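You operate a simulated robot arm through the tools that you are given. There is no shell and no other tool.

You are at the controls of a simulated robot arm. One attempt, no reset.

## Task
Put things in order on the open cabinet top. At the end: the small red brush stands where the red twine ball stood; the red twine ball stands where the brown sanding block stood; the brown sanding block stands where the green pad stood; the green pad is on the brown coir carton; whatever was shut is shut again. Leave all else as you found it, and nothing knocked over.

It is judged by the outcome, as a careful person would: the job done as asked, and still so three seconds after it is handed in. It fails if anything else is knocked over, pushed out of place, dropped, spilled or broken.

## Robot
A 6-joint arm with a two-finger parallel gripper, fixed in place. Base frame: the origin is at the foot of the arm, x ahead of it, y to its left, z up; the work surface is at about z = 0. Units: m, degrees, N and s.
With the tool pointing down near the work surface it reaches from about 0.18 to 0.46 m from the base axis. Its first joint turns from -70.0 to 70.0 degrees. Payload 1.9 kg.
The TCP is the grasp point between the finger pads, 0.023 m short of the fingertips. In the tool frame z runs along the fingers and y along their closing line. Largest opening 0.094 m; finger width 0.038, thickness 0.01; the body of the gripper, 0.054 by 0.096 m, starts 0.039 m behind the TCP.
Orientation is that of the tool frame in the base frame, as [roll, pitch, yaw] about the fixed x, y, z axes, in that order (R = Rz(yaw) Ry(pitch) Rx(roll)). With the fingers straight down and closing along the base's y, the tool's x points along the base's -x, its y along +y and its z along -z.

## Interface
- The arm moves only by the tool step_arm. Its argument "plan" is a list of rows, each an object of numbers (a shift or turn left out is 0, a gripper value left out holds the last): "x", "y", "z": the shift along the tool's x, y, z in m; "rx", "ry", "rz": the turn, a rotation vector about the tool's x, y, z in degrees; "grip": the closure in counts, from 0 (fully open) to 255 (shut). In form: [{"x": .., "y": .., "z": .., "rx": .., "ry": .., "rz": .., "grip": ..}, ...]. A call has 1 to 20 rows; each row is the pose to reach, as a shift and turn from the pose commanded when the call began, along the tool's axes at that moment. Rows are played at 5 a second. More than 0.05 m and 8.6 degrees between two rows, or a gripper value outside its range, and nothing of the call is played. Where a pose cannot be reached the arm comes as near as it can. A force on the tool above 40 N (or 10 N above the force at the start of the call, whichever is more), or a blocked arm, ends the call early, and 0.2 s more pass. Each finger travels about 0.108 m/s and halts on what it meets, pressing with about 29 N; the grip force reading is that of the motor and also rises with nothing between the fingers. The clock runs only during rows and for 0.2 s after the last one: add rows that repeat a pose to give the fingers time. It gives the time, the measured TCP pose, the force on the tool (base axes), the opening and the grip force at its end, in the units of the frame above (readings bear some noise), with the torque about the TCP (base axes, N m) and any sound that the robot's microphone picked up, and new pictures: "views" is both (left out), scene, wrist or none.
- Cameras (640 x 400 px; columns grow to the right, rows downward): "scene" is fixed at [0.0548, 0.308, 0.4299]; the picture's right is [-0.82, -0.58, 0.00], its down [-0.31, 0.44, -0.84] and it looks along [0.49, -0.69, -0.54] (base axes); focal length 214 px, centre (320, 200). "wrist" rides on the gripper at [0.087, 0.016, -0.074] in the tool frame; the picture's right is [-0.18, 0.98, 0.00], its down [-0.58, -0.11, -0.81] and it looks along [-0.79, -0.15, 0.59] (tool axes); focal length 243 px, centre (320, 200). There is no depth. A picture from a camera that has moved, and an enlarged one, comes with that camera's place and axes in the base frame and with its lens.
- inspect(camera, box): a new picture of the part [left, top, right, bottom] of that camera's present view, enlarged. It takes no simulated time.
- job_done(): hands the job in; it is judged then, once.

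Nothing tells you positions but the pictures and the camera data. Unless the task says otherwise, let go and move clear before handing in.

The tools are called as a command line: name --argument value ..., lists and objects as JSON in quotes. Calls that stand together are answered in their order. step_arm: Moves the arm, as the interface text tells. Its arguments: {"type":"object","properties":{"plan":{"type":"array","items":{"type":"object","properties":{"x":{"type":"number"},"y":{"type":"number"},"z":{"type":"number"},"rx":{"type":"number"},"ry":{"type":"number"},"rz":{"type":"number"},"grip":{"type":"number"}}}},"views":{"type":"string","enum":["both","scene","wrist","none"]}},"required":["plan"]} The other tools are called the same way: inspect (camera, box) takes an enlarged picture of a part of a camera's view; job_done () hands the job in.

At the start:

```text
time: 0.0
tcp_pos: [0.3356, 0.0452, 0.3284]
orientation: [-179.9, -0.2, 180.0]
force: [-1.0, -1.0, -0.5]
ft_torque: [0.0, 0.02, 0.02]
grip_width: 0.0941
finger_force: 0.0
```

scene: 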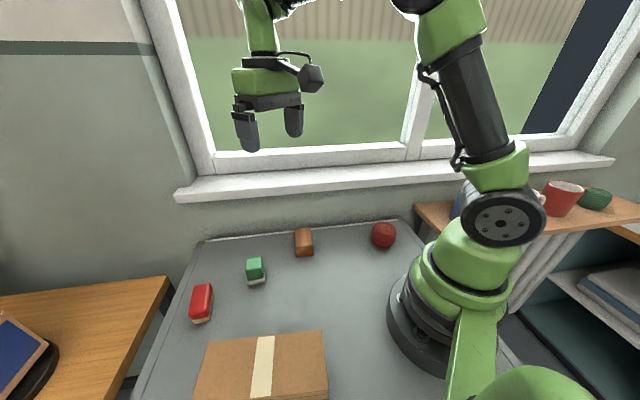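
wrist: 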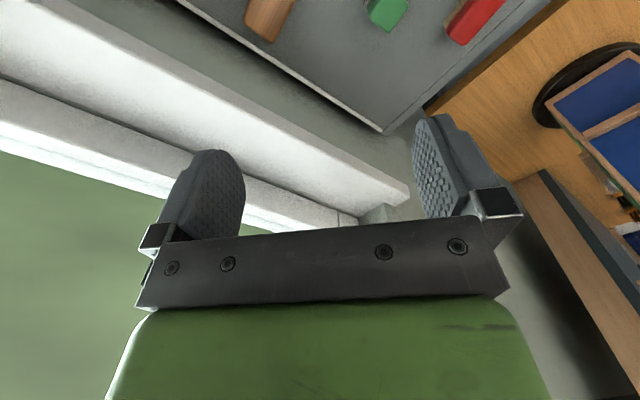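

I see a grey cabinet top with a red brush, a green pad, a brown block, a red ball and a taped carton. I'll look closer before I plan any moves.

inspect --camera "scene" --box '[120, 200, 440, 400]'

inspect --camera "scene" --box '[180, 210, 340, 330]'

inspect --camera "scene" --box '[400, 150, 640, 400]'

inspect --camera "wrist" --box '[200, 0, 640, 200]'

```text
2.00 times, centred on (280, 300) of scene
camera zoom: at [0.0548, 0.308, 0.4299], right [-0.82, -0.58, 0.0], down [-0.31, 0.44, -0.84], along [0.49, -0.69, -0.54], focal length 429 px, centre (400, 0)
```

zoom: 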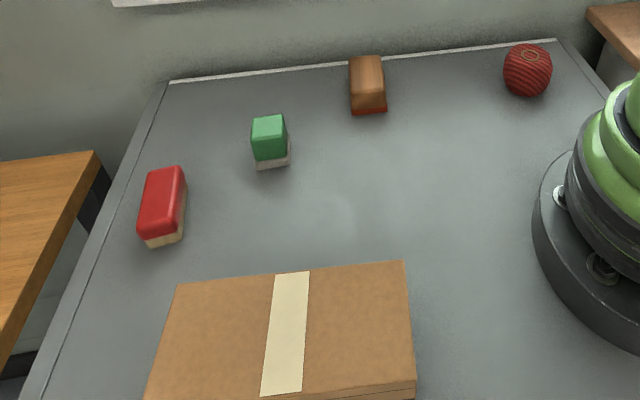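

```text
3.33 times, centred on (260, 270) of scene
camera zoom: at [0.0548, 0.308, 0.4299], right [-0.82, -0.58, 0.0], down [-0.31, 0.44, -0.84], along [0.49, -0.69, -0.54], focal length 715 px, centre (520, -33)
```

zoom: 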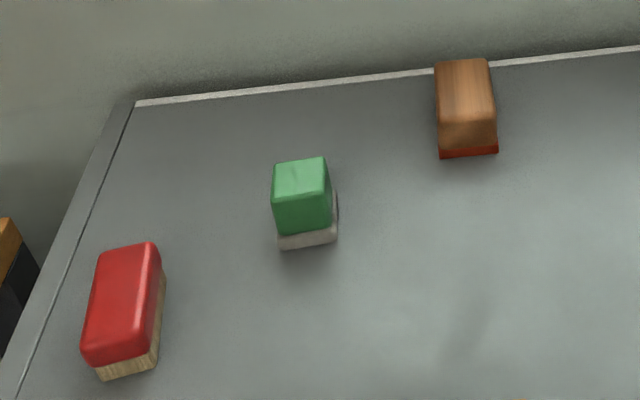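

```text
1.60 times, centred on (520, 275) of scene
camera zoom: at [0.0548, 0.308, 0.4299], right [-0.82, -0.58, 0.0], down [-0.31, 0.44, -0.84], along [0.49, -0.69, -0.54], focal length 343 px, centre (0, 80)
```

zoom: 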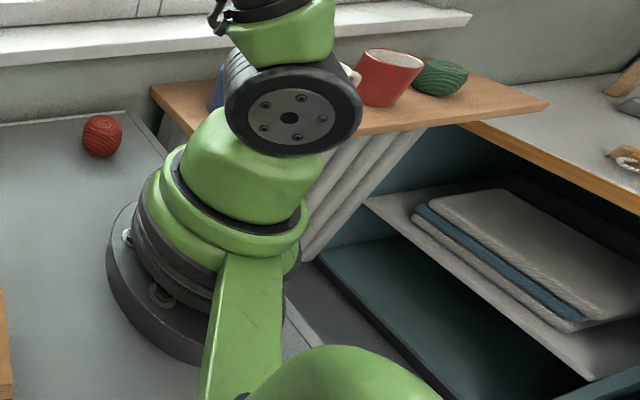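

```text
1.45 times, centred on (420, 100) of wrist
camera zoom: at [0.2484, 0.0608, 0.4031], right [0.19, 0.98, 0.0], down [0.58, -0.11, 0.81], along [0.79, -0.15, -0.59], focal length 353 px, centre (174, 346)
```

zoom: 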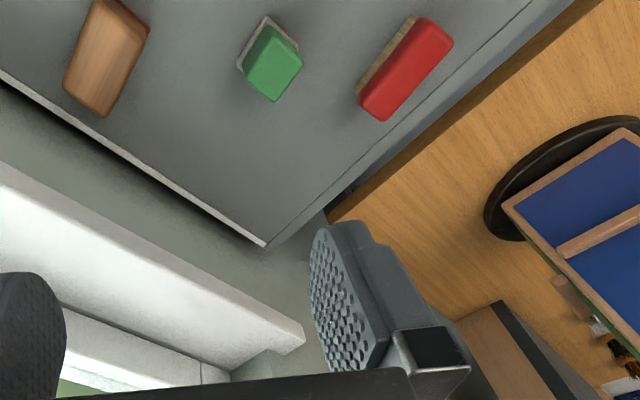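

The cabinet top seems turned about 45° to the base. The window sill runs along its back edge at roughly x−y = 0.44, z ≈ 0.14. I'll tilt the tool so the wrist camera looks straight down and I can measure the objects.

step_arm --plan '[{"x": 0.01, "ry": 8}, {"x": 0.02, "ry": 16}, {"x": 0.03, "ry": 24}, {"x": 0.04, "ry": 32}, {"x": 0.05, "ry": 40}, {"x": 0.05, "ry": 40}]'

```text
time: 1.4
tcp_pos: [0.2731, 0.0444, 0.3164]
orientation: [179.9, -39.9, 180.0]
force: [0.3, 0.1, -0.3]
ft_torque: [-0.02, -0.01, 0.03]
grip_width: 0.0939
finger_force: 0.0
out of reach, approached as far as the arm can: row 5, 6
camera wrist: at [0.255, 0.0599, 0.4298], right [0.14, 0.98, -0.12], down [0.96, -0.11, 0.24], along [0.23, -0.15, -0.96], focal length 243 px, centre (320, 200)
```

scene: 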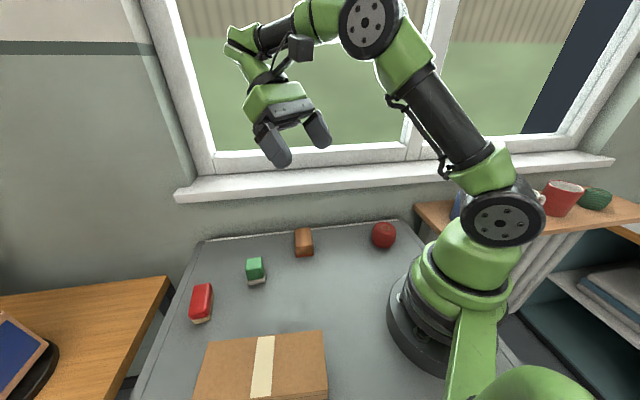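
wrist: 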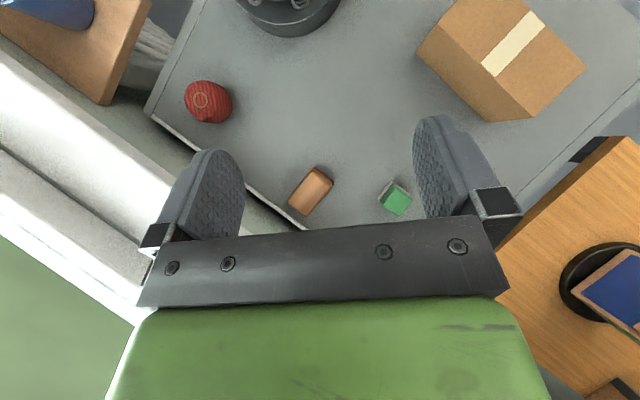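

This view shows the ball, block, pad and carton clearly. I'll enlarge each one to measure it.

inspect --camera "wrist" --box '[160, 60, 320, 160]'

inspect --camera "wrist" --box '[270, 145, 430, 245]'

inspect --camera "wrist" --box '[400, 0, 640, 150]'

```text
4.00 times, centred on (240, 110) of wrist
camera zoom: at [0.255, 0.0599, 0.4298], right [0.14, 0.98, -0.12], down [0.96, -0.11, 0.24], along [0.23, -0.15, -0.96], focal length 970 px, centre (640, 560)
```

zoom: 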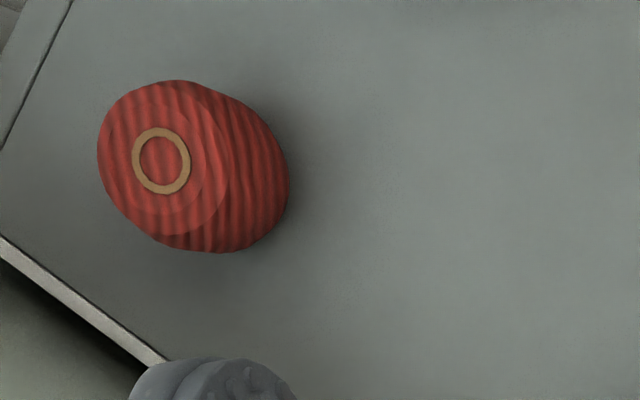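

```text
4.00 times, centred on (350, 195) of wrist
camera zoom: at [0.255, 0.0599, 0.4298], right [0.14, 0.98, -0.12], down [0.96, -0.11, 0.24], along [0.23, -0.15, -0.96], focal length 970 px, centre (200, 220)
```

zoom: 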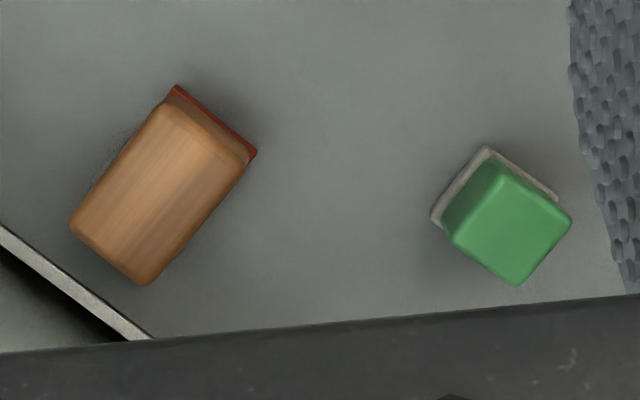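

```text
2.67 times, centred on (520, 75) of wrist
camera zoom: at [0.255, 0.0599, 0.4298], right [0.14, 0.98, -0.12], down [0.96, -0.11, 0.24], along [0.23, -0.15, -0.96], focal length 647 px, centre (-213, 533)
```

zoom: 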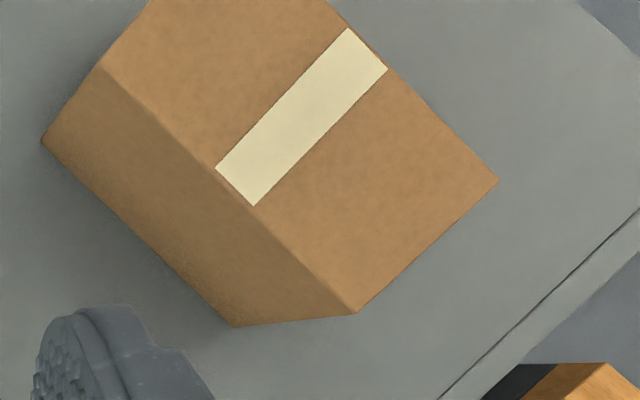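

The objects lie square to the cabinet, at 45° to the base:

| Object | Centre (x, y) | Size |
|---|---|---|
| Pad | (0.367, 0.124) | |
| Block | (0.336, −0.018) | |
| Ball | (0.168, −0.158) | about 0.065 wide |
| Carton top | (0.183, 0.252) | 0.16 × 0.07, z ≈ 0.10 |

Next I'll bring the tool upright and yaw it 45°.

step_arm --plan '[{"ry": -8}, {"ry": -16}, {"ry": -24}, {"ry": -32}, {"ry": -40}, {"ry": -40}]' --views "none"

step_arm --plan '[{"rz": 8}, {"rz": 16}, {"rz": 24}, {"rz": 32}, {"rz": 40}, {"rz": 45}, {"rz": 45}]' --views "both"

```text
time: 2.8
tcp_pos: [0.2735, 0.0431, 0.3171]
orientation: [179.8, 0.1, 180.0]
force: [-0.2, 0.7, -0.2]
ft_torque: [0.01, -0.03, 0.0]
grip_width: 0.094
finger_force: 0.0
```

```text
time: 4.4
tcp_pos: [0.2736, 0.0434, 0.3162]
orientation: [180.0, 0.0, 134.8]
force: [-0.4, -0.5, 0.0]
ft_torque: [0.01, -0.02, 0.0]
grip_width: 0.094
finger_force: 0.0
camera wrist: at [0.2241, 0.1166, 0.3914], right [0.83, 0.56, 0.0], down [0.33, -0.49, 0.81], along [0.45, -0.67, -0.59], focal length 243 px, centre (320, 200)
```

scene: 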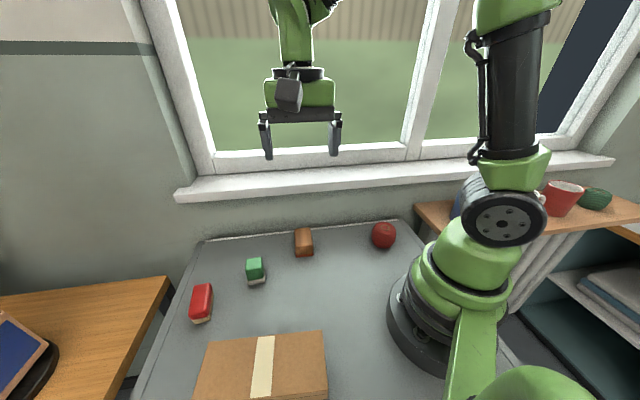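
wrist: 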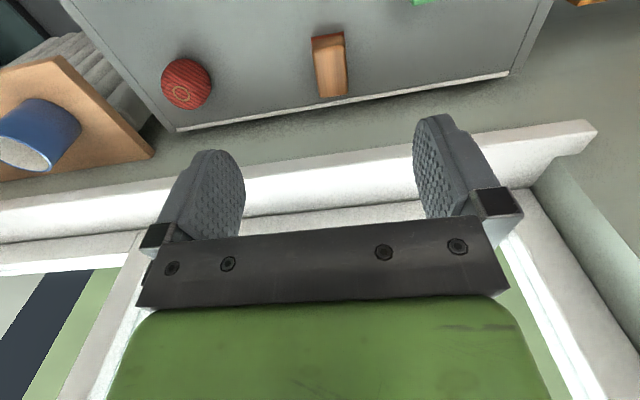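

The tool is upright and aligned with the cabinet. Now I'll go above the green pad at z ≈ 0.14 and check the alignment.

step_arm --plan '[{"x": -0.002, "y": 0.025, "z": 0.035}, {"x": -0.004, "y": 0.05, "z": 0.07}, {"x": -0.006, "y": 0.075, "z": 0.105}, {"x": -0.008, "y": 0.1, "z": 0.14}, {"x": -0.009, "y": 0.123, "z": 0.176}, {"x": -0.009, "y": 0.123, "z": 0.176}]'

```text
time: 5.8
tcp_pos: [0.3677, 0.1257, 0.1407]
orientation: [179.8, 0.0, 135.0]
force: [-1.1, 0.0, 0.1]
ft_torque: [0.02, -0.01, -0.01]
grip_width: 0.0941
finger_force: 0.0
camera wrist: at [0.3183, 0.1975, 0.2152], right [0.83, 0.56, 0.0], down [0.33, -0.49, 0.81], along [0.46, -0.67, -0.59], focal length 243 px, centre (320, 200)
```

scene: 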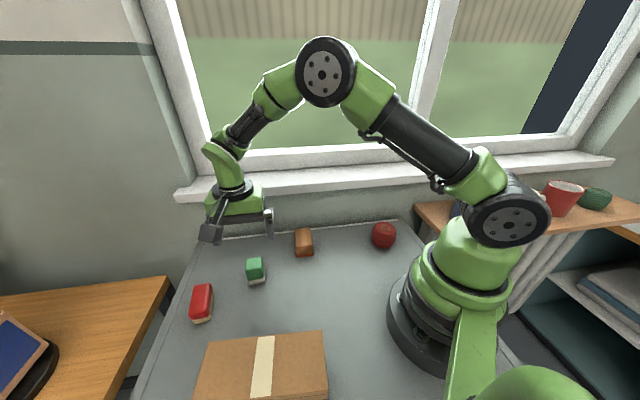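
wrist: 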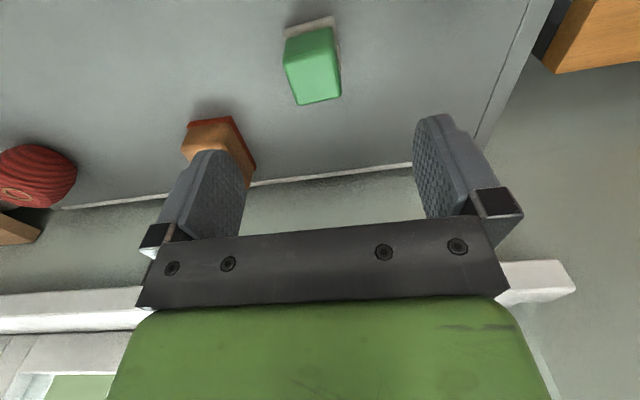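

inspect --camera "wrist" --box '[256, 0, 384, 120]'

inspect --camera "scene" --box '[220, 230, 300, 300]'

inspect --camera "scene" --box '[170, 270, 250, 330]'

```text
3.33 times, centred on (320, 60) of wrist
camera zoom: at [0.3183, 0.1975, 0.2152], right [0.83, 0.56, 0.0], down [0.33, -0.49, 0.81], along [0.46, -0.67, -0.59], focal length 809 px, centre (320, 667)
```

zoom: 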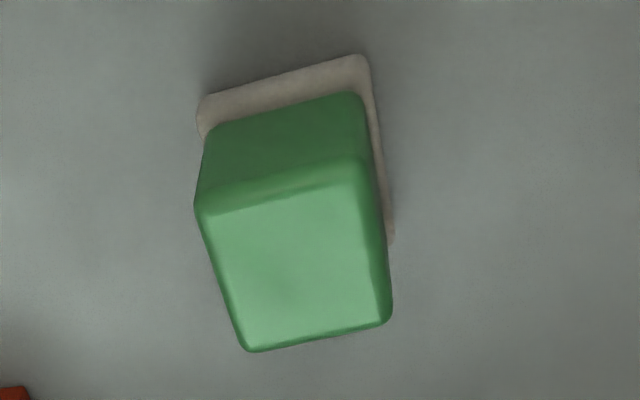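

```text
5.71 times, centred on (260, 265) of scene
camera zoom: at [0.0548, 0.308, 0.4299], right [-0.82, -0.58, 0.0], down [-0.31, 0.44, -0.84], along [0.49, -0.69, -0.54], focal length 1226 px, centre (663, -171)
```

zoom: 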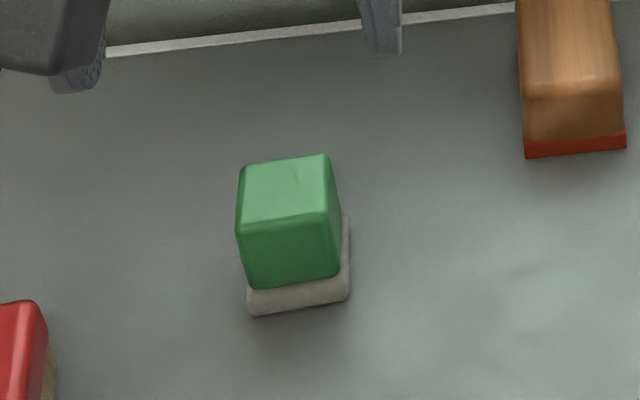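

```text
6.67 times, centred on (210, 300) of scene
camera zoom: at [0.0548, 0.308, 0.4299], right [-0.82, -0.58, 0.0], down [-0.31, 0.44, -0.84], along [0.49, -0.69, -0.54], focal length 1430 px, centre (1053, -467)
```

zoom: 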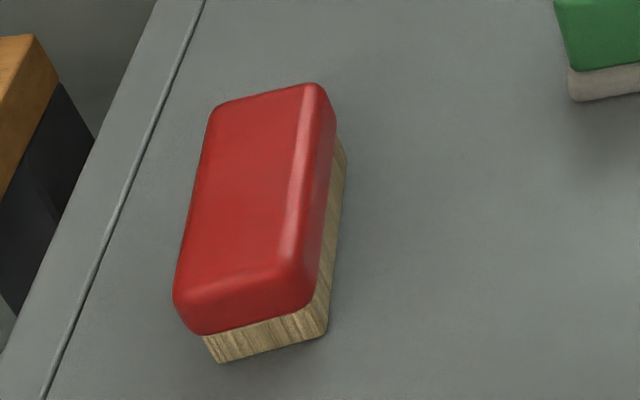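

The pad is aligned with the tool and about 0.05 tall, centred near (0.3655, 0.123). I'll go straight down, correct 4 mm sideways, and close on it.

step_arm --plan '[{"y": -0.0036, "z": 0.03}, {"y": -0.0036, "z": 0.06}, {"y": -0.0036, "z": 0.085}, {"y": -0.0036, "z": 0.105}, {"y": -0.0036, "z": 0.105}, {"y": -0.0036, "z": 0.105, "grip": 255}, {"y": -0.0036, "z": 0.105, "grip": 255}, {"y": -0.0036, "z": 0.105, "grip": 255}, {"y": -0.0036, "z": 0.105, "grip": 255}]'

```text
time: 7.8
tcp_pos: [0.3661, 0.1217, 0.0358]
orientation: [-180.0, 0.0, 134.9]
force: [0.1, 0.8, -0.1]
ft_torque: [-0.02, -0.03, -0.01]
grip_width: 0.0355
finger_force: 29.1
camera wrist: at [0.3154, 0.1943, 0.1103], right [0.83, 0.56, 0.0], down [0.33, -0.49, 0.81], along [0.45, -0.67, -0.59], focal length 243 px, centre (320, 200)
```

scene: 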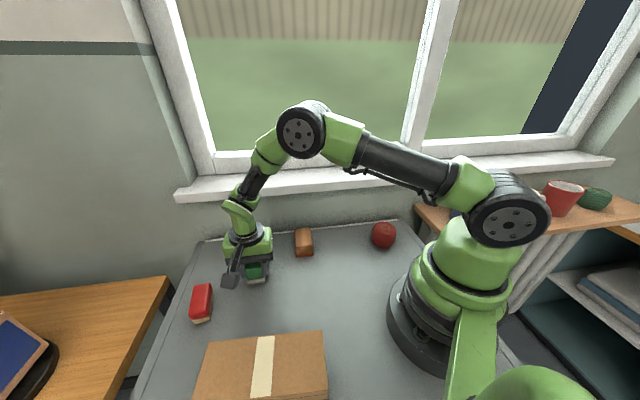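
wrist: 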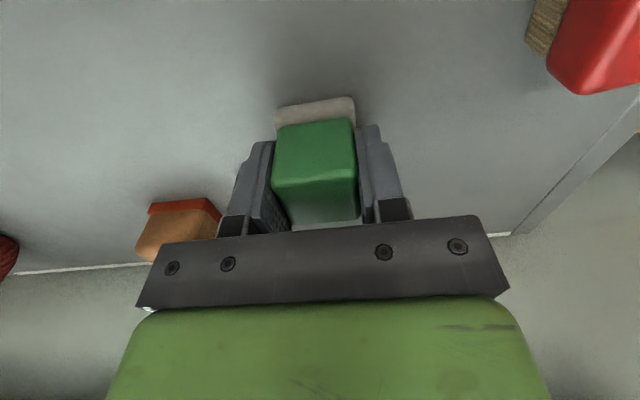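

The pad is held, with the opening at 0.0355. I'll lift it to z ≈ 0.20 and carry it over the carton centre, near (0.1825, 0.2515).

step_arm --plan '[{"z": -0.02}, {"z": -0.05}, {"z": -0.09}, {"z": -0.13}, {"z": -0.165}, {"x": 0.03, "y": -0.005, "z": -0.165}, {"x": 0.065, "y": -0.011, "z": -0.165}, {"x": 0.1, "y": -0.017, "z": -0.165}, {"x": 0.135, "y": -0.023, "z": -0.165}, {"x": 0.17, "y": -0.029, "z": -0.165}, {"x": 0.2, "y": -0.034, "z": -0.165}, {"x": 0.221, "y": -0.038, "z": -0.165}, {"x": 0.221, "y": -0.038, "z": -0.165}]'

```text
time: 10.6
tcp_pos: [0.1817, 0.2517, 0.2019]
orientation: [-180.0, 0.0, 135.0]
force: [-0.8, 0.3, -0.3]
ft_torque: [0.0, 0.01, 0.01]
grip_width: 0.0354
finger_force: 29.2
camera wrist: at [0.1322, 0.3237, 0.2759], right [0.83, 0.56, 0.0], down [0.33, -0.49, 0.81], along [0.45, -0.67, -0.59], focal length 243 px, centre (320, 200)
```

scene: 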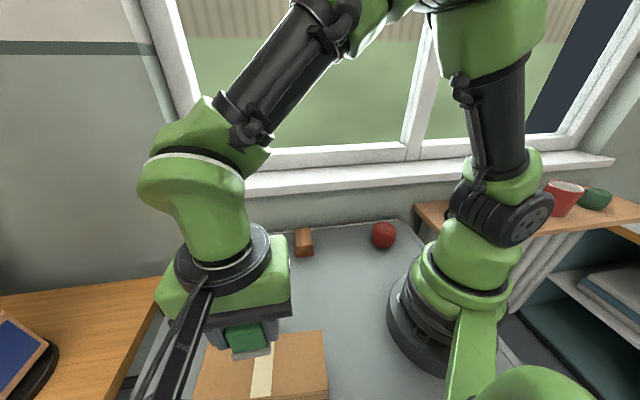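
wrist: 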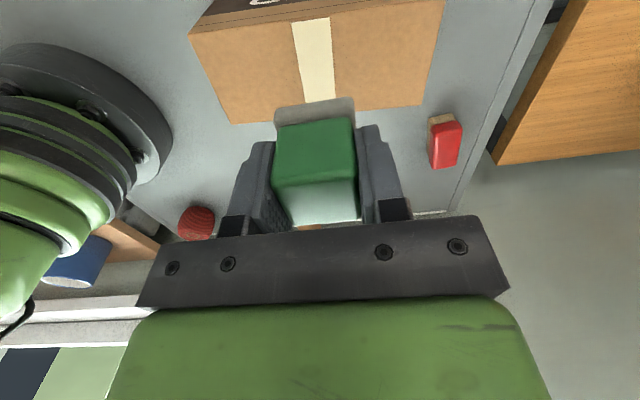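

inspect --camera "wrist" --box '[170, 0, 480, 190]'

inspect --camera "scene" --box '[160, 290, 340, 400]'

```text
2.06 times, centred on (325, 95) of wrist
camera zoom: at [0.1322, 0.3237, 0.2759], right [0.83, 0.56, 0.0], down [0.33, -0.49, 0.81], along [0.45, -0.67, -0.59], focal length 501 px, centre (310, 417)
```

zoom: 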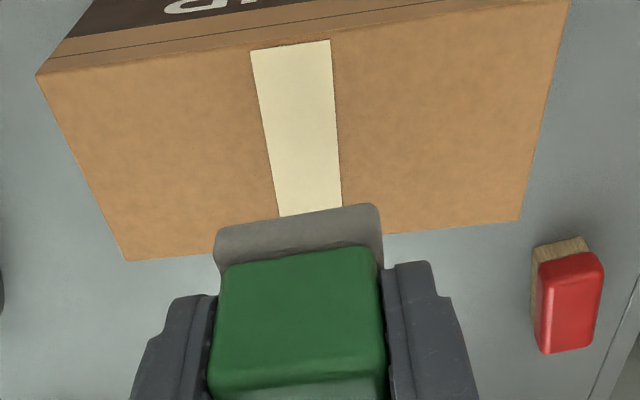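

```text
3.56 times, centred on (250, 345) of scene
camera zoom: at [0.0548, 0.308, 0.4299], right [-0.82, -0.58, 0.0], down [-0.31, 0.44, -0.84], along [0.49, -0.69, -0.54], focal length 763 px, centre (569, -316)
```

zoom: 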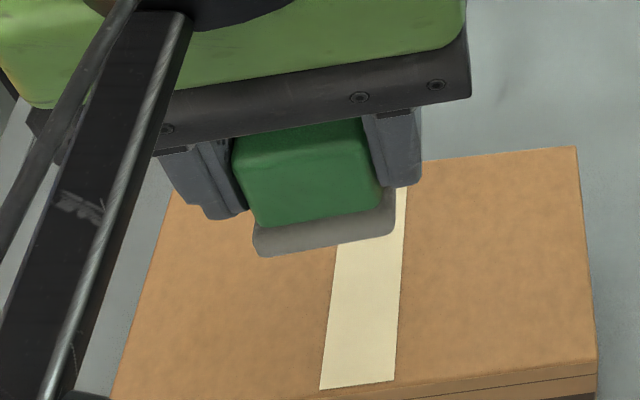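

The pad is over the carton centre at about (0.180, 0.2515). I'll lower it to just above the top and look from the side.

step_arm --plan '[{"z": 0.02}, {"z": 0.04}, {"z": 0.055}, {"z": 0.06}, {"z": 0.06}]'

inspect --camera "scene" --box '[160, 290, 340, 400]'

inspect --camera "wrist" --box '[170, 0, 480, 190]'

```text
time: 11.8
tcp_pos: [0.1828, 0.2531, 0.1411]
orientation: [180.0, 0.0, 134.9]
force: [0.6, -0.3, -0.3]
ft_torque: [0.01, 0.0, -0.01]
grip_width: 0.0355
finger_force: 29.2
camera wrist: at [0.132, 0.3246, 0.2155], right [0.83, 0.56, 0.0], down [0.33, -0.49, 0.81], along [0.45, -0.67, -0.59], focal length 243 px, centre (320, 200)
```

scene: 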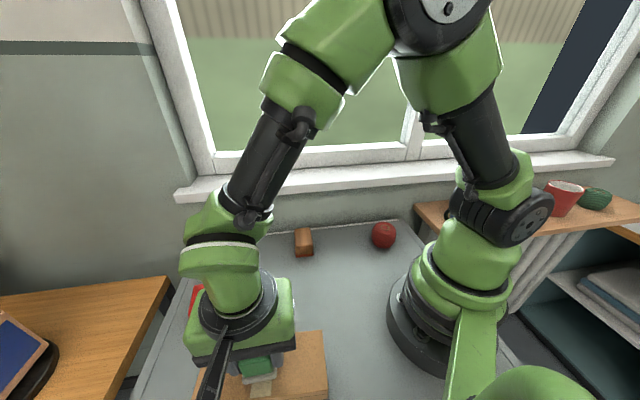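
wrist: 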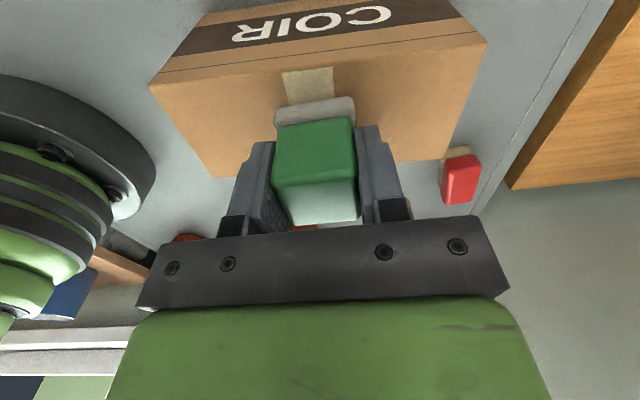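

```text
3.56 times, centred on (250, 345) of scene
camera zoom: at [0.0548, 0.308, 0.4299], right [-0.82, -0.58, 0.0], down [-0.31, 0.44, -0.84], along [0.49, -0.69, -0.54], focal length 763 px, centre (569, -316)
```

zoom: 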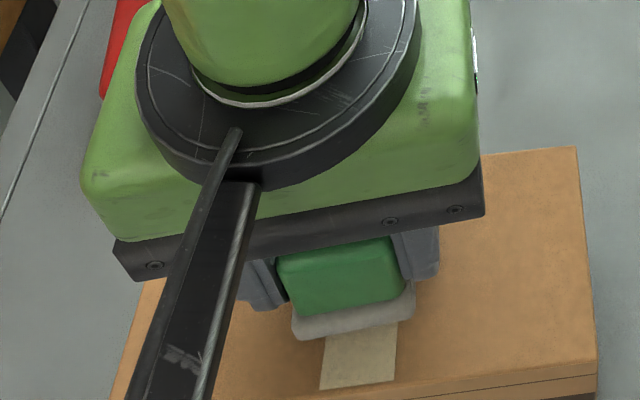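

```text
2.06 times, centred on (325, 95) of wrist
camera zoom: at [0.132, 0.3246, 0.2155], right [0.83, 0.56, 0.0], down [0.33, -0.49, 0.81], along [0.45, -0.67, -0.59], focal length 501 px, centre (310, 417)
```

zoom: 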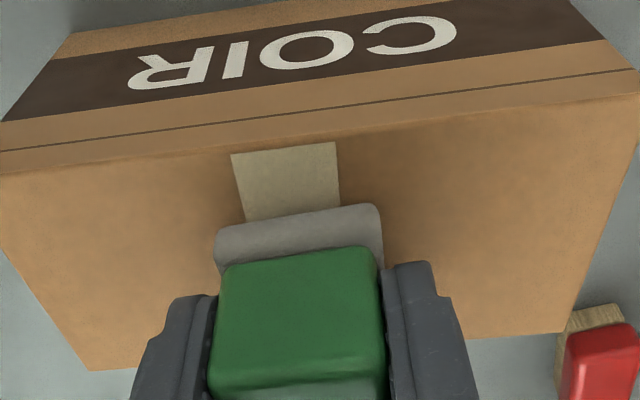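

The carton is the COIR one and the pad sits just above it. I'll creep down and watch the force reading.

step_arm --plan '[{"z": 0.0015}, {"z": 0.003}, {"z": 0.003}]' --views "none"

step_arm --plan '[{"z": 0.001}, {"z": 0.0015}, {"z": 0.0015}]' --views "none"

```text
time: 12.6
tcp_pos: [0.1807, 0.2521, 0.1378]
orientation: [180.0, 0.0, 134.9]
force: [-0.3, -0.9, 0.6]
ft_torque: [0.02, -0.01, 0.02]
grip_width: 0.0354
finger_force: 28.6
```

```text
time: 13.4
tcp_pos: [0.1823, 0.2518, 0.1372]
orientation: [-180.0, 0.0, 134.9]
force: [0.2, -0.9, -0.1]
ft_torque: [0.0, -0.01, 0.04]
grip_width: 0.0353
finger_force: 29.1
```

step_arm --plan '[{"z": 0.0005}, {"z": 0.001}, {"z": 0.001}]' --views "none"

inspect --camera "wrist" --box '[250, 60, 400, 160]'

inspect --camera "scene" --box '[200, 330, 320, 400]'

```text
time: 14.2
tcp_pos: [0.1821, 0.2515, 0.1358]
orientation: [-180.0, 0.0, 134.9]
force: [-1.0, -1.3, 5.0]
ft_torque: [-0.03, 0.05, -0.03]
grip_width: 0.0353
finger_force: 29.0
```

```text
4.00 times, centred on (325, 110) of wrist
camera zoom: at [0.132, 0.3241, 0.2102], right [0.83, 0.56, 0.0], down [0.33, -0.49, 0.81], along [0.45, -0.67, -0.59], focal length 970 px, centre (300, 560)
```

zoom: 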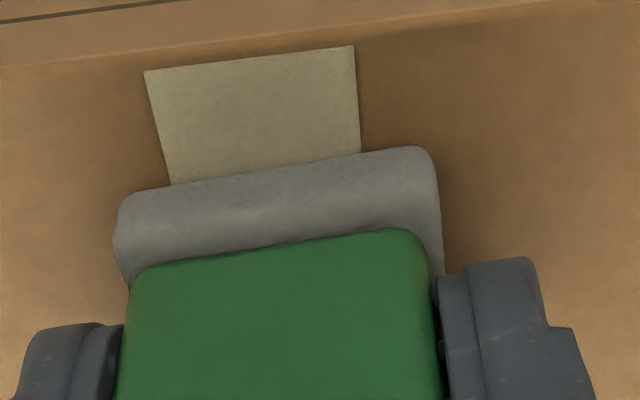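

```text
5.33 times, centred on (260, 365) of scene
camera zoom: at [0.0548, 0.308, 0.4299], right [-0.82, -0.58, 0.0], down [-0.31, 0.44, -0.84], along [0.49, -0.69, -0.54], focal length 1144 px, centre (640, -680)
```

zoom: 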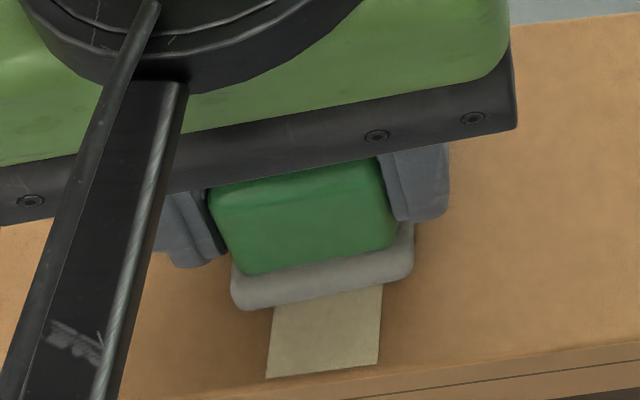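

The pad touches the carton top with a force of 5 N. I'll release it and rise straight up.

step_arm --plan '[{"grip": 60}, {"grip": 60}, {"grip": 60}, {"z": -0.02}, {"z": -0.05}, {"z": -0.09}, {"z": -0.13}, {"z": -0.13}]'

```text
time: 16.0
tcp_pos: [0.1824, 0.2506, 0.2659]
orientation: [179.9, 0.0, 134.9]
force: [-1.2, -0.6, -0.8]
ft_torque: [0.01, -0.03, 0.04]
grip_width: 0.0717
finger_force: 0.0
camera wrist: at [0.1321, 0.3235, 0.341], right [0.83, 0.56, 0.0], down [0.33, -0.49, 0.81], along [0.46, -0.67, -0.59], focal length 243 px, centre (320, 200)
```

scene: 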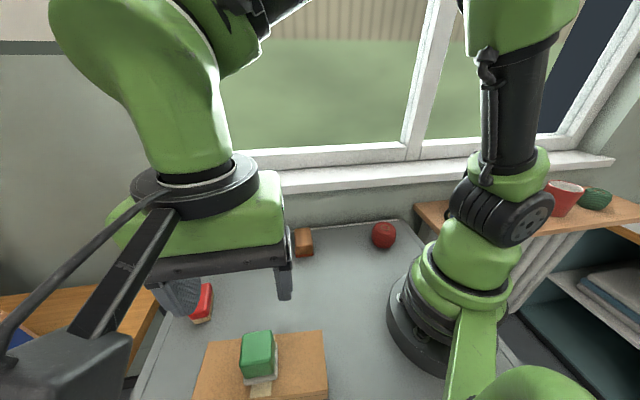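
wrist: 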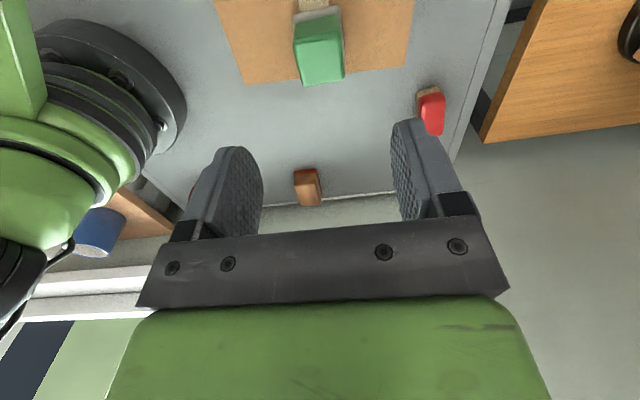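

The pad stands upright on the carton. Next is the brown block: I'll travel at height and hover above (0.336, −0.018).

step_arm --plan '[{"x": -0.04, "y": -0.011}, {"x": -0.08, "y": -0.022}, {"x": -0.12, "y": -0.033}, {"x": -0.16, "y": -0.044}, {"x": -0.2, "y": -0.055}, {"x": -0.24, "y": -0.066}, {"x": -0.275, "y": -0.075}, {"x": -0.2985, "y": -0.0813}, {"x": -0.2985, "y": -0.0813, "z": 0.04}, {"x": -0.2985, "y": -0.0813, "z": 0.08}, {"x": -0.2985, "y": -0.0813, "z": 0.12}, {"x": -0.2985, "y": -0.0813, "z": 0.12}]'

inspect --camera "wrist" --box '[256, 0, 384, 120]'

```text
time: 18.6
tcp_pos: [0.335, -0.0159, 0.1456]
orientation: [180.0, -0.1, 134.8]
force: [0.2, 0.0, 0.5]
ft_torque: [0.01, 0.04, 0.01]
grip_width: 0.0719
finger_force: 0.1
camera wrist: at [0.2849, 0.0555, 0.2191], right [0.83, 0.56, 0.0], down [0.33, -0.49, 0.81], along [0.45, -0.67, -0.59], focal length 243 px, centre (320, 200)
```

scene: 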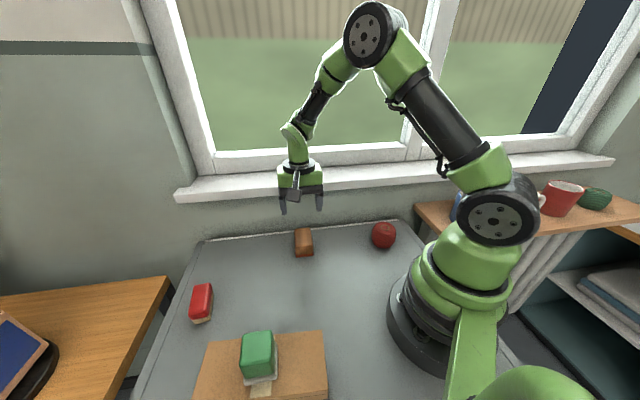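
wrist: 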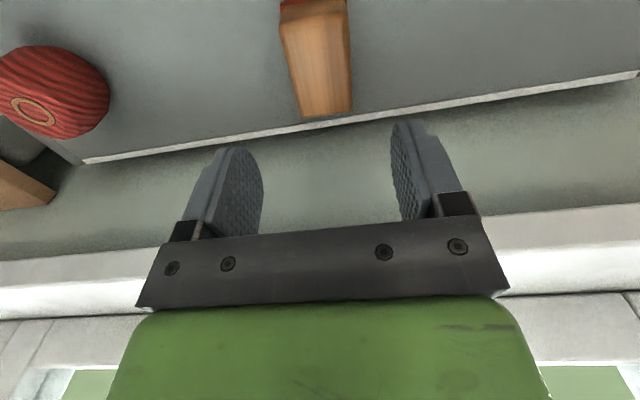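

```text
3.33 times, centred on (320, 60) of wrist
camera zoom: at [0.2849, 0.0555, 0.2191], right [0.83, 0.56, 0.0], down [0.33, -0.49, 0.81], along [0.45, -0.67, -0.59], focal length 809 px, centre (320, 667)
```

zoom: 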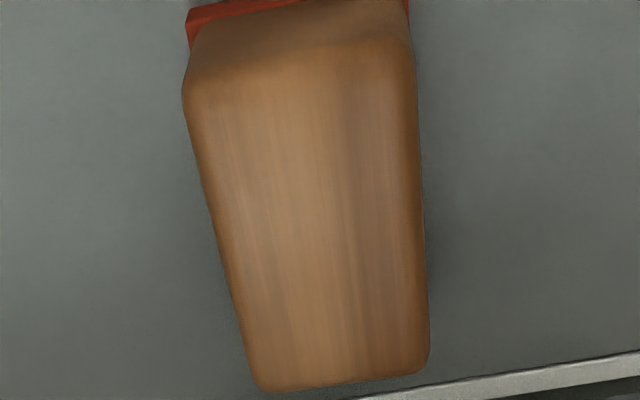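

The block is centred under the tool. I'll descend to z ≈ 0.033 and grip it.

step_arm --plan '[{"x": -0.001, "y": -0.001, "z": 0.03}, {"x": -0.001, "y": -0.001, "z": 0.06}, {"x": -0.001, "y": -0.001, "z": 0.09}, {"x": -0.001, "y": -0.001, "z": 0.112}, {"x": -0.001, "y": -0.001, "z": 0.112}, {"x": -0.001, "y": -0.001, "z": 0.112, "grip": 255}, {"x": -0.001, "y": -0.001, "z": 0.112, "grip": 255}, {"x": -0.001, "y": -0.001, "z": 0.112, "grip": 255}]'

inspect --camera "wrist" --box '[240, 40, 400, 240]'

```text
time: 20.4
tcp_pos: [0.3353, -0.018, 0.0342]
orientation: [-180.0, 0.1, 134.9]
force: [-0.3, -0.5, 0.9]
ft_torque: [0.01, 0.01, -0.01]
grip_width: 0.0456
finger_force: 28.8
camera wrist: at [0.2853, 0.0538, 0.1081], right [0.83, 0.56, 0.0], down [0.33, -0.49, 0.81], along [0.45, -0.67, -0.59], focal length 243 px, centre (320, 200)
```

scene: 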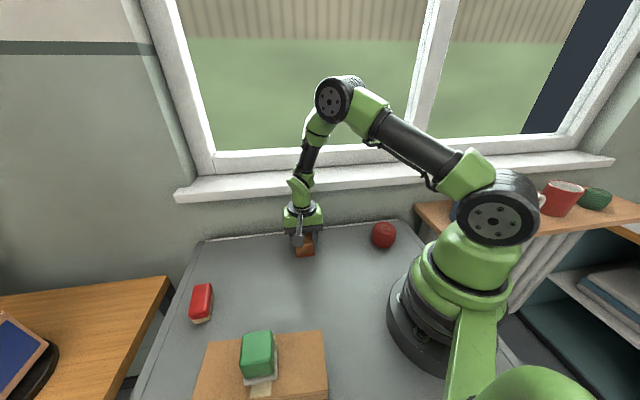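
wrist: 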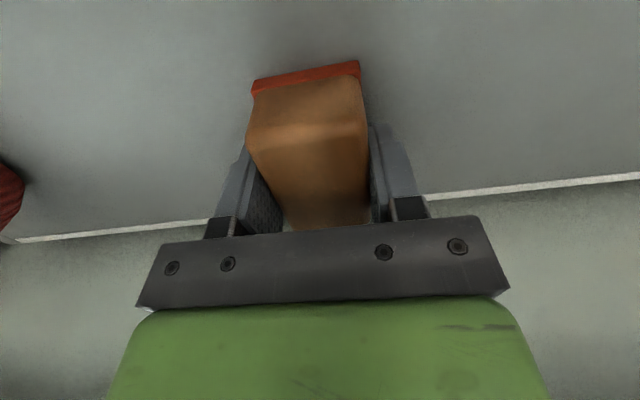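

```text
2.00 times, centred on (320, 140) of wrist
camera zoom: at [0.2853, 0.0538, 0.1081], right [0.83, 0.56, 0.0], down [0.33, -0.49, 0.81], along [0.45, -0.67, -0.59], focal length 485 px, centre (320, 320)
```

zoom: 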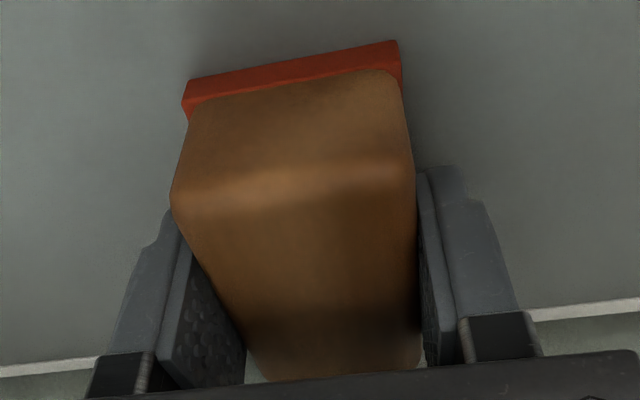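

The block is held. I'll lift it, carry it to the pad's old spot at (0.366, 0.1215), and lower it nearly to the surface.

step_arm --plan '[{"z": -0.02}, {"z": -0.05}, {"z": -0.08}, {"x": 0.02, "y": 0.03, "z": -0.08}, {"x": 0.04, "y": 0.06, "z": -0.08}, {"x": 0.06, "y": 0.09, "z": -0.08}, {"x": 0.0769, "y": 0.1203, "z": -0.08}, {"x": 0.0769, "y": 0.1203, "z": -0.08}, {"x": 0.0769, "y": 0.1203, "z": -0.05}, {"x": 0.0769, "y": 0.1203, "z": -0.02}, {"x": 0.0769, "y": 0.1203, "z": -0.004}, {"x": 0.0769, "y": 0.1203, "z": -0.004}]'

```text
time: 23.0
tcp_pos: [0.3645, 0.1207, 0.0356]
orientation: [179.9, 0.0, 134.9]
force: [0.1, 0.2, -1.0]
ft_torque: [0.01, 0.01, 0.03]
grip_width: 0.0456
finger_force: 28.5
camera wrist: at [0.3153, 0.193, 0.1105], right [0.83, 0.56, 0.0], down [0.33, -0.49, 0.81], along [0.46, -0.67, -0.59], focal length 243 px, centre (320, 200)
```

scene: 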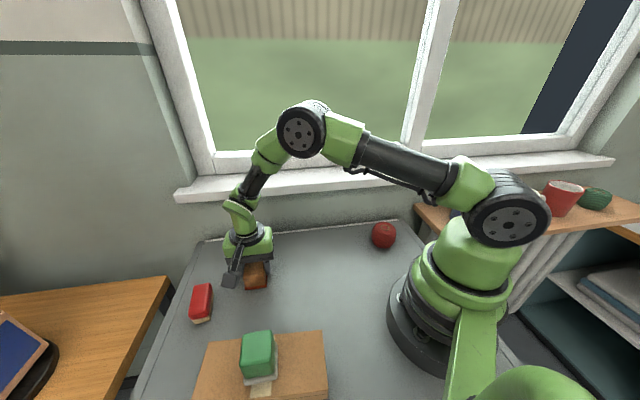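
wrist: 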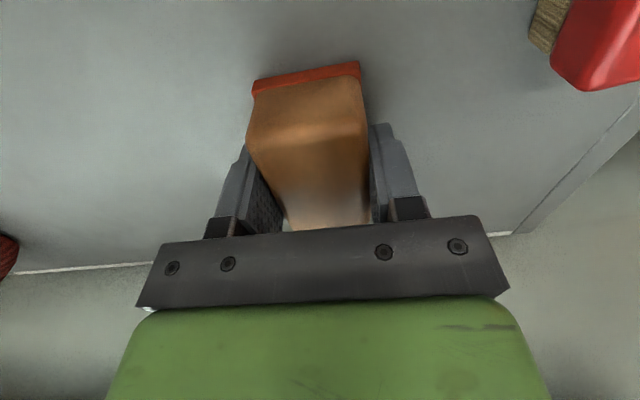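

step_arm --plan '[{"z": 0.001}, {"z": 0.002}, {"z": 0.002}]' --views "none"

step_arm --plan '[{"z": 0.001}, {"z": 0.0015}, {"z": 0.0015}]' --views "none"

```text
time: 23.8
tcp_pos: [0.3653, 0.1216, 0.0353]
orientation: [-179.9, 0.0, 134.8]
force: [-0.3, 0.8, -0.4]
ft_torque: [-0.03, -0.01, 0.0]
grip_width: 0.0453
finger_force: 28.8
```

```text
time: 24.6
tcp_pos: [0.3662, 0.1205, 0.0343]
orientation: [179.8, 0.0, 135.0]
force: [0.1, -0.5, -0.5]
ft_torque: [0.01, 0.02, 0.02]
grip_width: 0.0455
finger_force: 29.1
```

step_arm --plan '[{"z": 0.001}, {"z": 0.001}]' --views "none"

```text
time: 25.2
tcp_pos: [0.366, 0.1211, 0.0336]
orientation: [179.9, 0.0, 135.0]
force: [-6.8, -2.3, 18.6]
ft_torque: [-0.14, 0.26, -0.02]
grip_width: 0.0453
finger_force: 29.3
```

It has touched down. I'll ease off half a millimetre, release and rise.

step_arm --plan '[{"z": -0.0006}, {"z": -0.0006, "grip": 60}, {"z": -0.0006, "grip": 60}, {"z": -0.0006, "grip": 60}, {"z": -0.03}, {"z": -0.07}, {"z": -0.11}, {"z": -0.15}, {"z": -0.15}]'

```text
time: 27.2
tcp_pos: [0.3663, 0.121, 0.1836]
orientation: [-180.0, 0.0, 135.0]
force: [0.4, -0.1, 0.5]
ft_torque: [0.0, 0.0, -0.01]
grip_width: 0.0717
finger_force: 0.1
camera wrist: at [0.3159, 0.1937, 0.2575], right [0.83, 0.56, 0.0], down [0.33, -0.49, 0.81], along [0.46, -0.67, -0.59], focal length 243 px, centre (320, 200)
```

scene: 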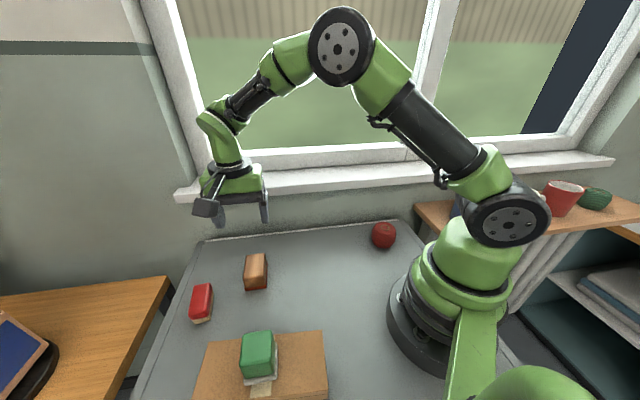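
wrist: 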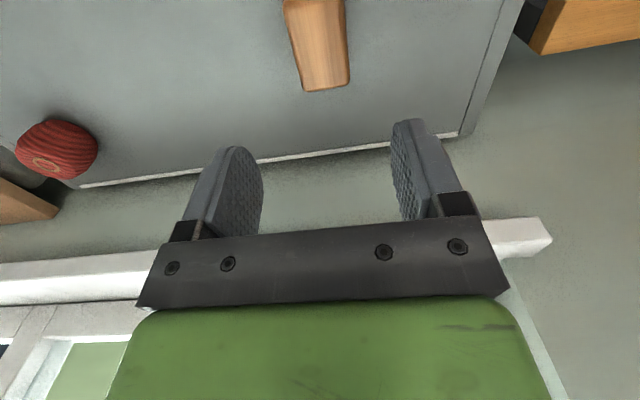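

The block stands at the pad's old spot. Now I'll open fully and go over the ball at (0.168, −0.158), travelling at z ≈ 0.18.

step_arm --plan '[{"x": -0.006, "y": -0.0375, "grip": 0}, {"x": -0.0125, "y": -0.075}, {"x": -0.019, "y": -0.1125}, {"x": -0.025, "y": -0.15}, {"x": -0.0315, "y": -0.1875}, {"x": -0.038, "y": -0.225}, {"x": -0.044, "y": -0.2625}, {"x": -0.0505, "y": -0.3}, {"x": -0.0571, "y": -0.3375}, {"x": -0.0571, "y": -0.3375}]'

inspect --camera "wrist" --box '[240, 0, 400, 150]'

```text
time: 29.4
tcp_pos: [0.1681, -0.159, 0.1831]
orientation: [179.9, 0.0, 135.0]
force: [0.7, 0.3, -0.2]
ft_torque: [0.03, 0.02, 0.01]
grip_width: 0.0939
finger_force: 0.1
camera wrist: at [0.1174, -0.0855, 0.2571], right [0.83, 0.56, 0.0], down [0.33, -0.49, 0.81], along [0.46, -0.67, -0.59], focal length 243 px, centre (320, 200)
```

scene: 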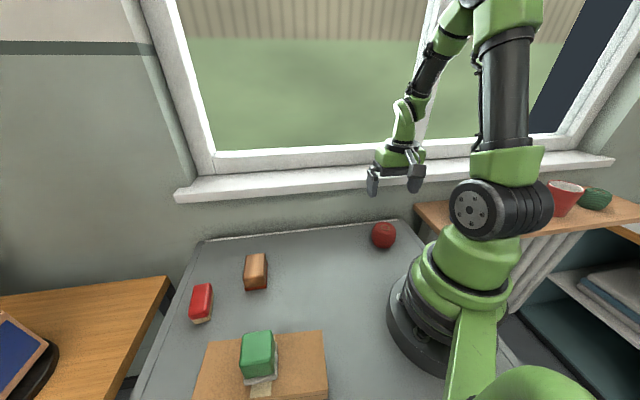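
wrist: 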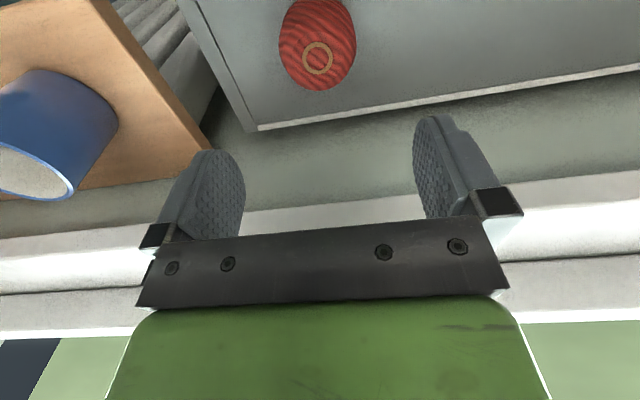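

```text
2.67 times, centred on (320, 75) of wrist
camera zoom: at [0.1174, -0.0855, 0.2571], right [0.83, 0.56, 0.0], down [0.33, -0.49, 0.81], along [0.46, -0.67, -0.59], focal length 647 px, centre (320, 533)
```

zoom: 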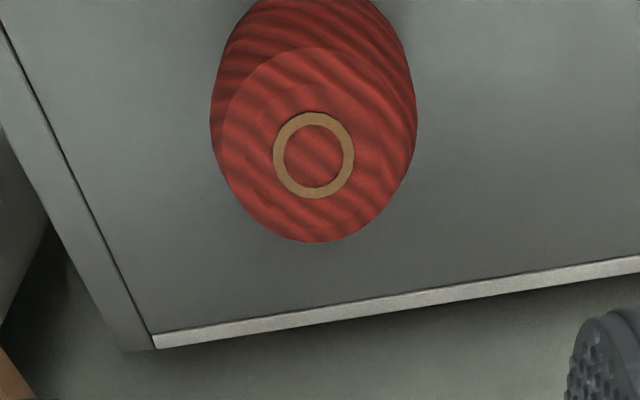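

The ball's axis is at about (0.1665, −0.160), width 0.063, top near z = 0.053. I'll descend in two stages, and check the fingers straddle it before I close.

step_arm --plan '[{"y": -0.0015, "z": 0.03}, {"y": -0.0015, "z": 0.06}, {"y": -0.0015, "z": 0.09}, {"y": -0.0015, "z": 0.1}, {"y": -0.0015, "z": 0.1}]'

```text
time: 30.6
tcp_pos: [0.1671, -0.16, 0.0823]
orientation: [180.0, 0.0, 134.8]
force: [0.3, -0.1, 0.1]
ft_torque: [0.0, 0.02, 0.02]
grip_width: 0.094
finger_force: 0.1
camera wrist: at [0.1165, -0.0867, 0.1567], right [0.83, 0.56, 0.0], down [0.33, -0.49, 0.81], along [0.45, -0.67, -0.59], focal length 243 px, centre (320, 200)
```

scene: 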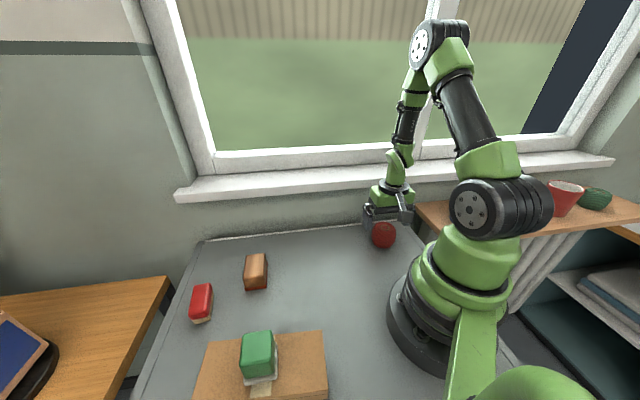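
wrist: 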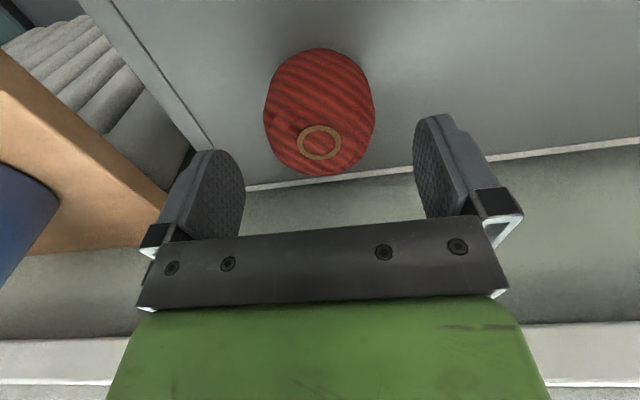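

The ball is exactly centred between the fingers. I'll go down to z ≈ 0.029 and close.

step_arm --plan '[{"z": 0.02}, {"z": 0.04}, {"z": 0.053}, {"z": 0.053}, {"z": 0.053, "grip": 255}, {"z": 0.053, "grip": 255}, {"z": 0.053, "grip": 255}]'

```text
time: 32.2
tcp_pos: [0.1661, -0.1595, 0.0287]
orientation: [-179.9, 0.0, 135.0]
force: [-0.6, 0.8, -0.1]
ft_torque: [0.0, -0.04, -0.07]
grip_width: 0.0631
finger_force: 29.3
camera wrist: at [0.1161, -0.0867, 0.1041], right [0.83, 0.56, 0.0], down [0.33, -0.49, 0.81], along [0.45, -0.67, -0.59], focal length 243 px, centre (320, 200)
```

scene: 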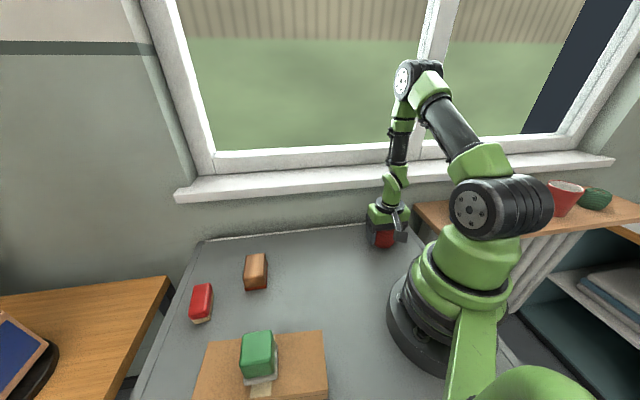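
wrist: 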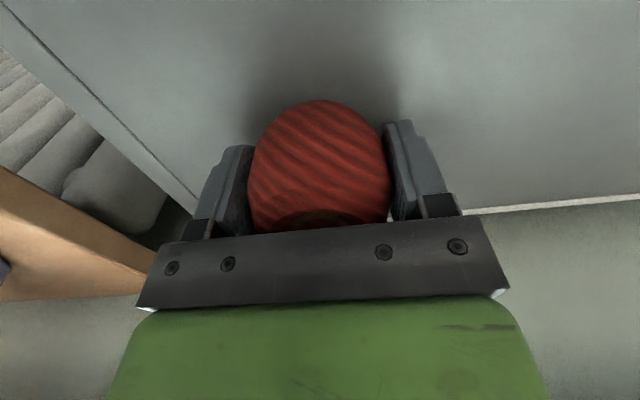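

The ball is held, with the opening at 0.063. I'll lift it, carry it to the block's old spot at (0.335, −0.0175), and lower it to just above the surface.

step_arm --plan '[{"z": -0.02}, {"z": -0.05}, {"z": -0.08}, {"x": -0.0033, "y": 0.0366, "z": -0.08}, {"x": -0.0065, "y": 0.0732, "z": -0.08}, {"x": -0.01, "y": 0.11, "z": -0.08}, {"x": -0.013, "y": 0.1465, "z": -0.08}, {"x": -0.0165, "y": 0.183, "z": -0.08}, {"x": -0.0195, "y": 0.2197, "z": -0.08}, {"x": -0.0195, "y": 0.2197, "z": -0.08}, {"x": -0.0195, "y": 0.2197, "z": -0.05}, {"x": -0.0195, "y": 0.2197, "z": -0.02}, {"x": -0.0195, "y": 0.2197, "z": -0.003}, {"x": -0.0195, "y": 0.2197, "z": -0.003}]'

```text
time: 35.2
tcp_pos: [0.3357, -0.0179, 0.0338]
orientation: [-180.0, 0.0, 135.0]
force: [0.5, -0.1, -0.1]
ft_torque: [-0.01, 0.0, 0.01]
grip_width: 0.0629
finger_force: 28.6
camera wrist: at [0.2849, 0.0547, 0.1078], right [0.83, 0.56, 0.0], down [0.33, -0.49, 0.81], along [0.45, -0.67, -0.59], focal length 243 px, centre (320, 200)
```

scene: 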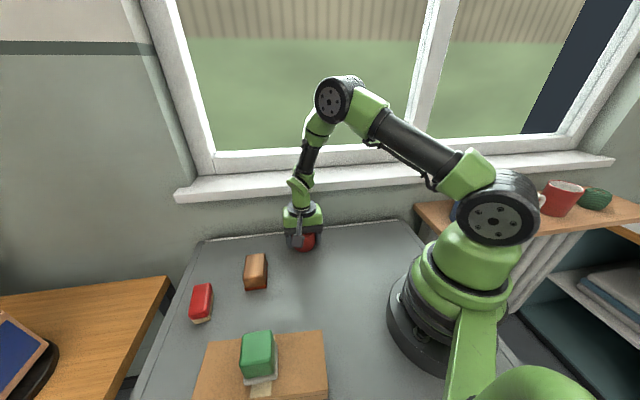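
wrist: 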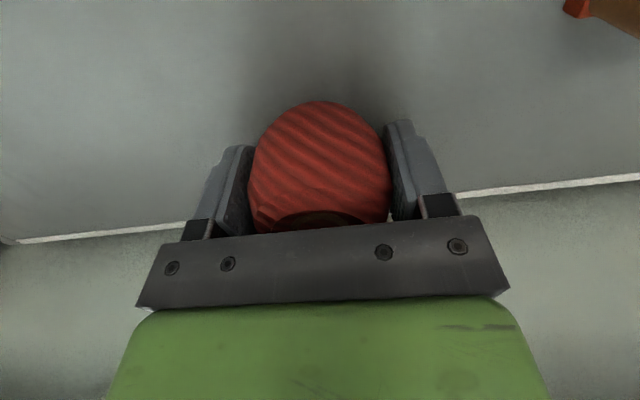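

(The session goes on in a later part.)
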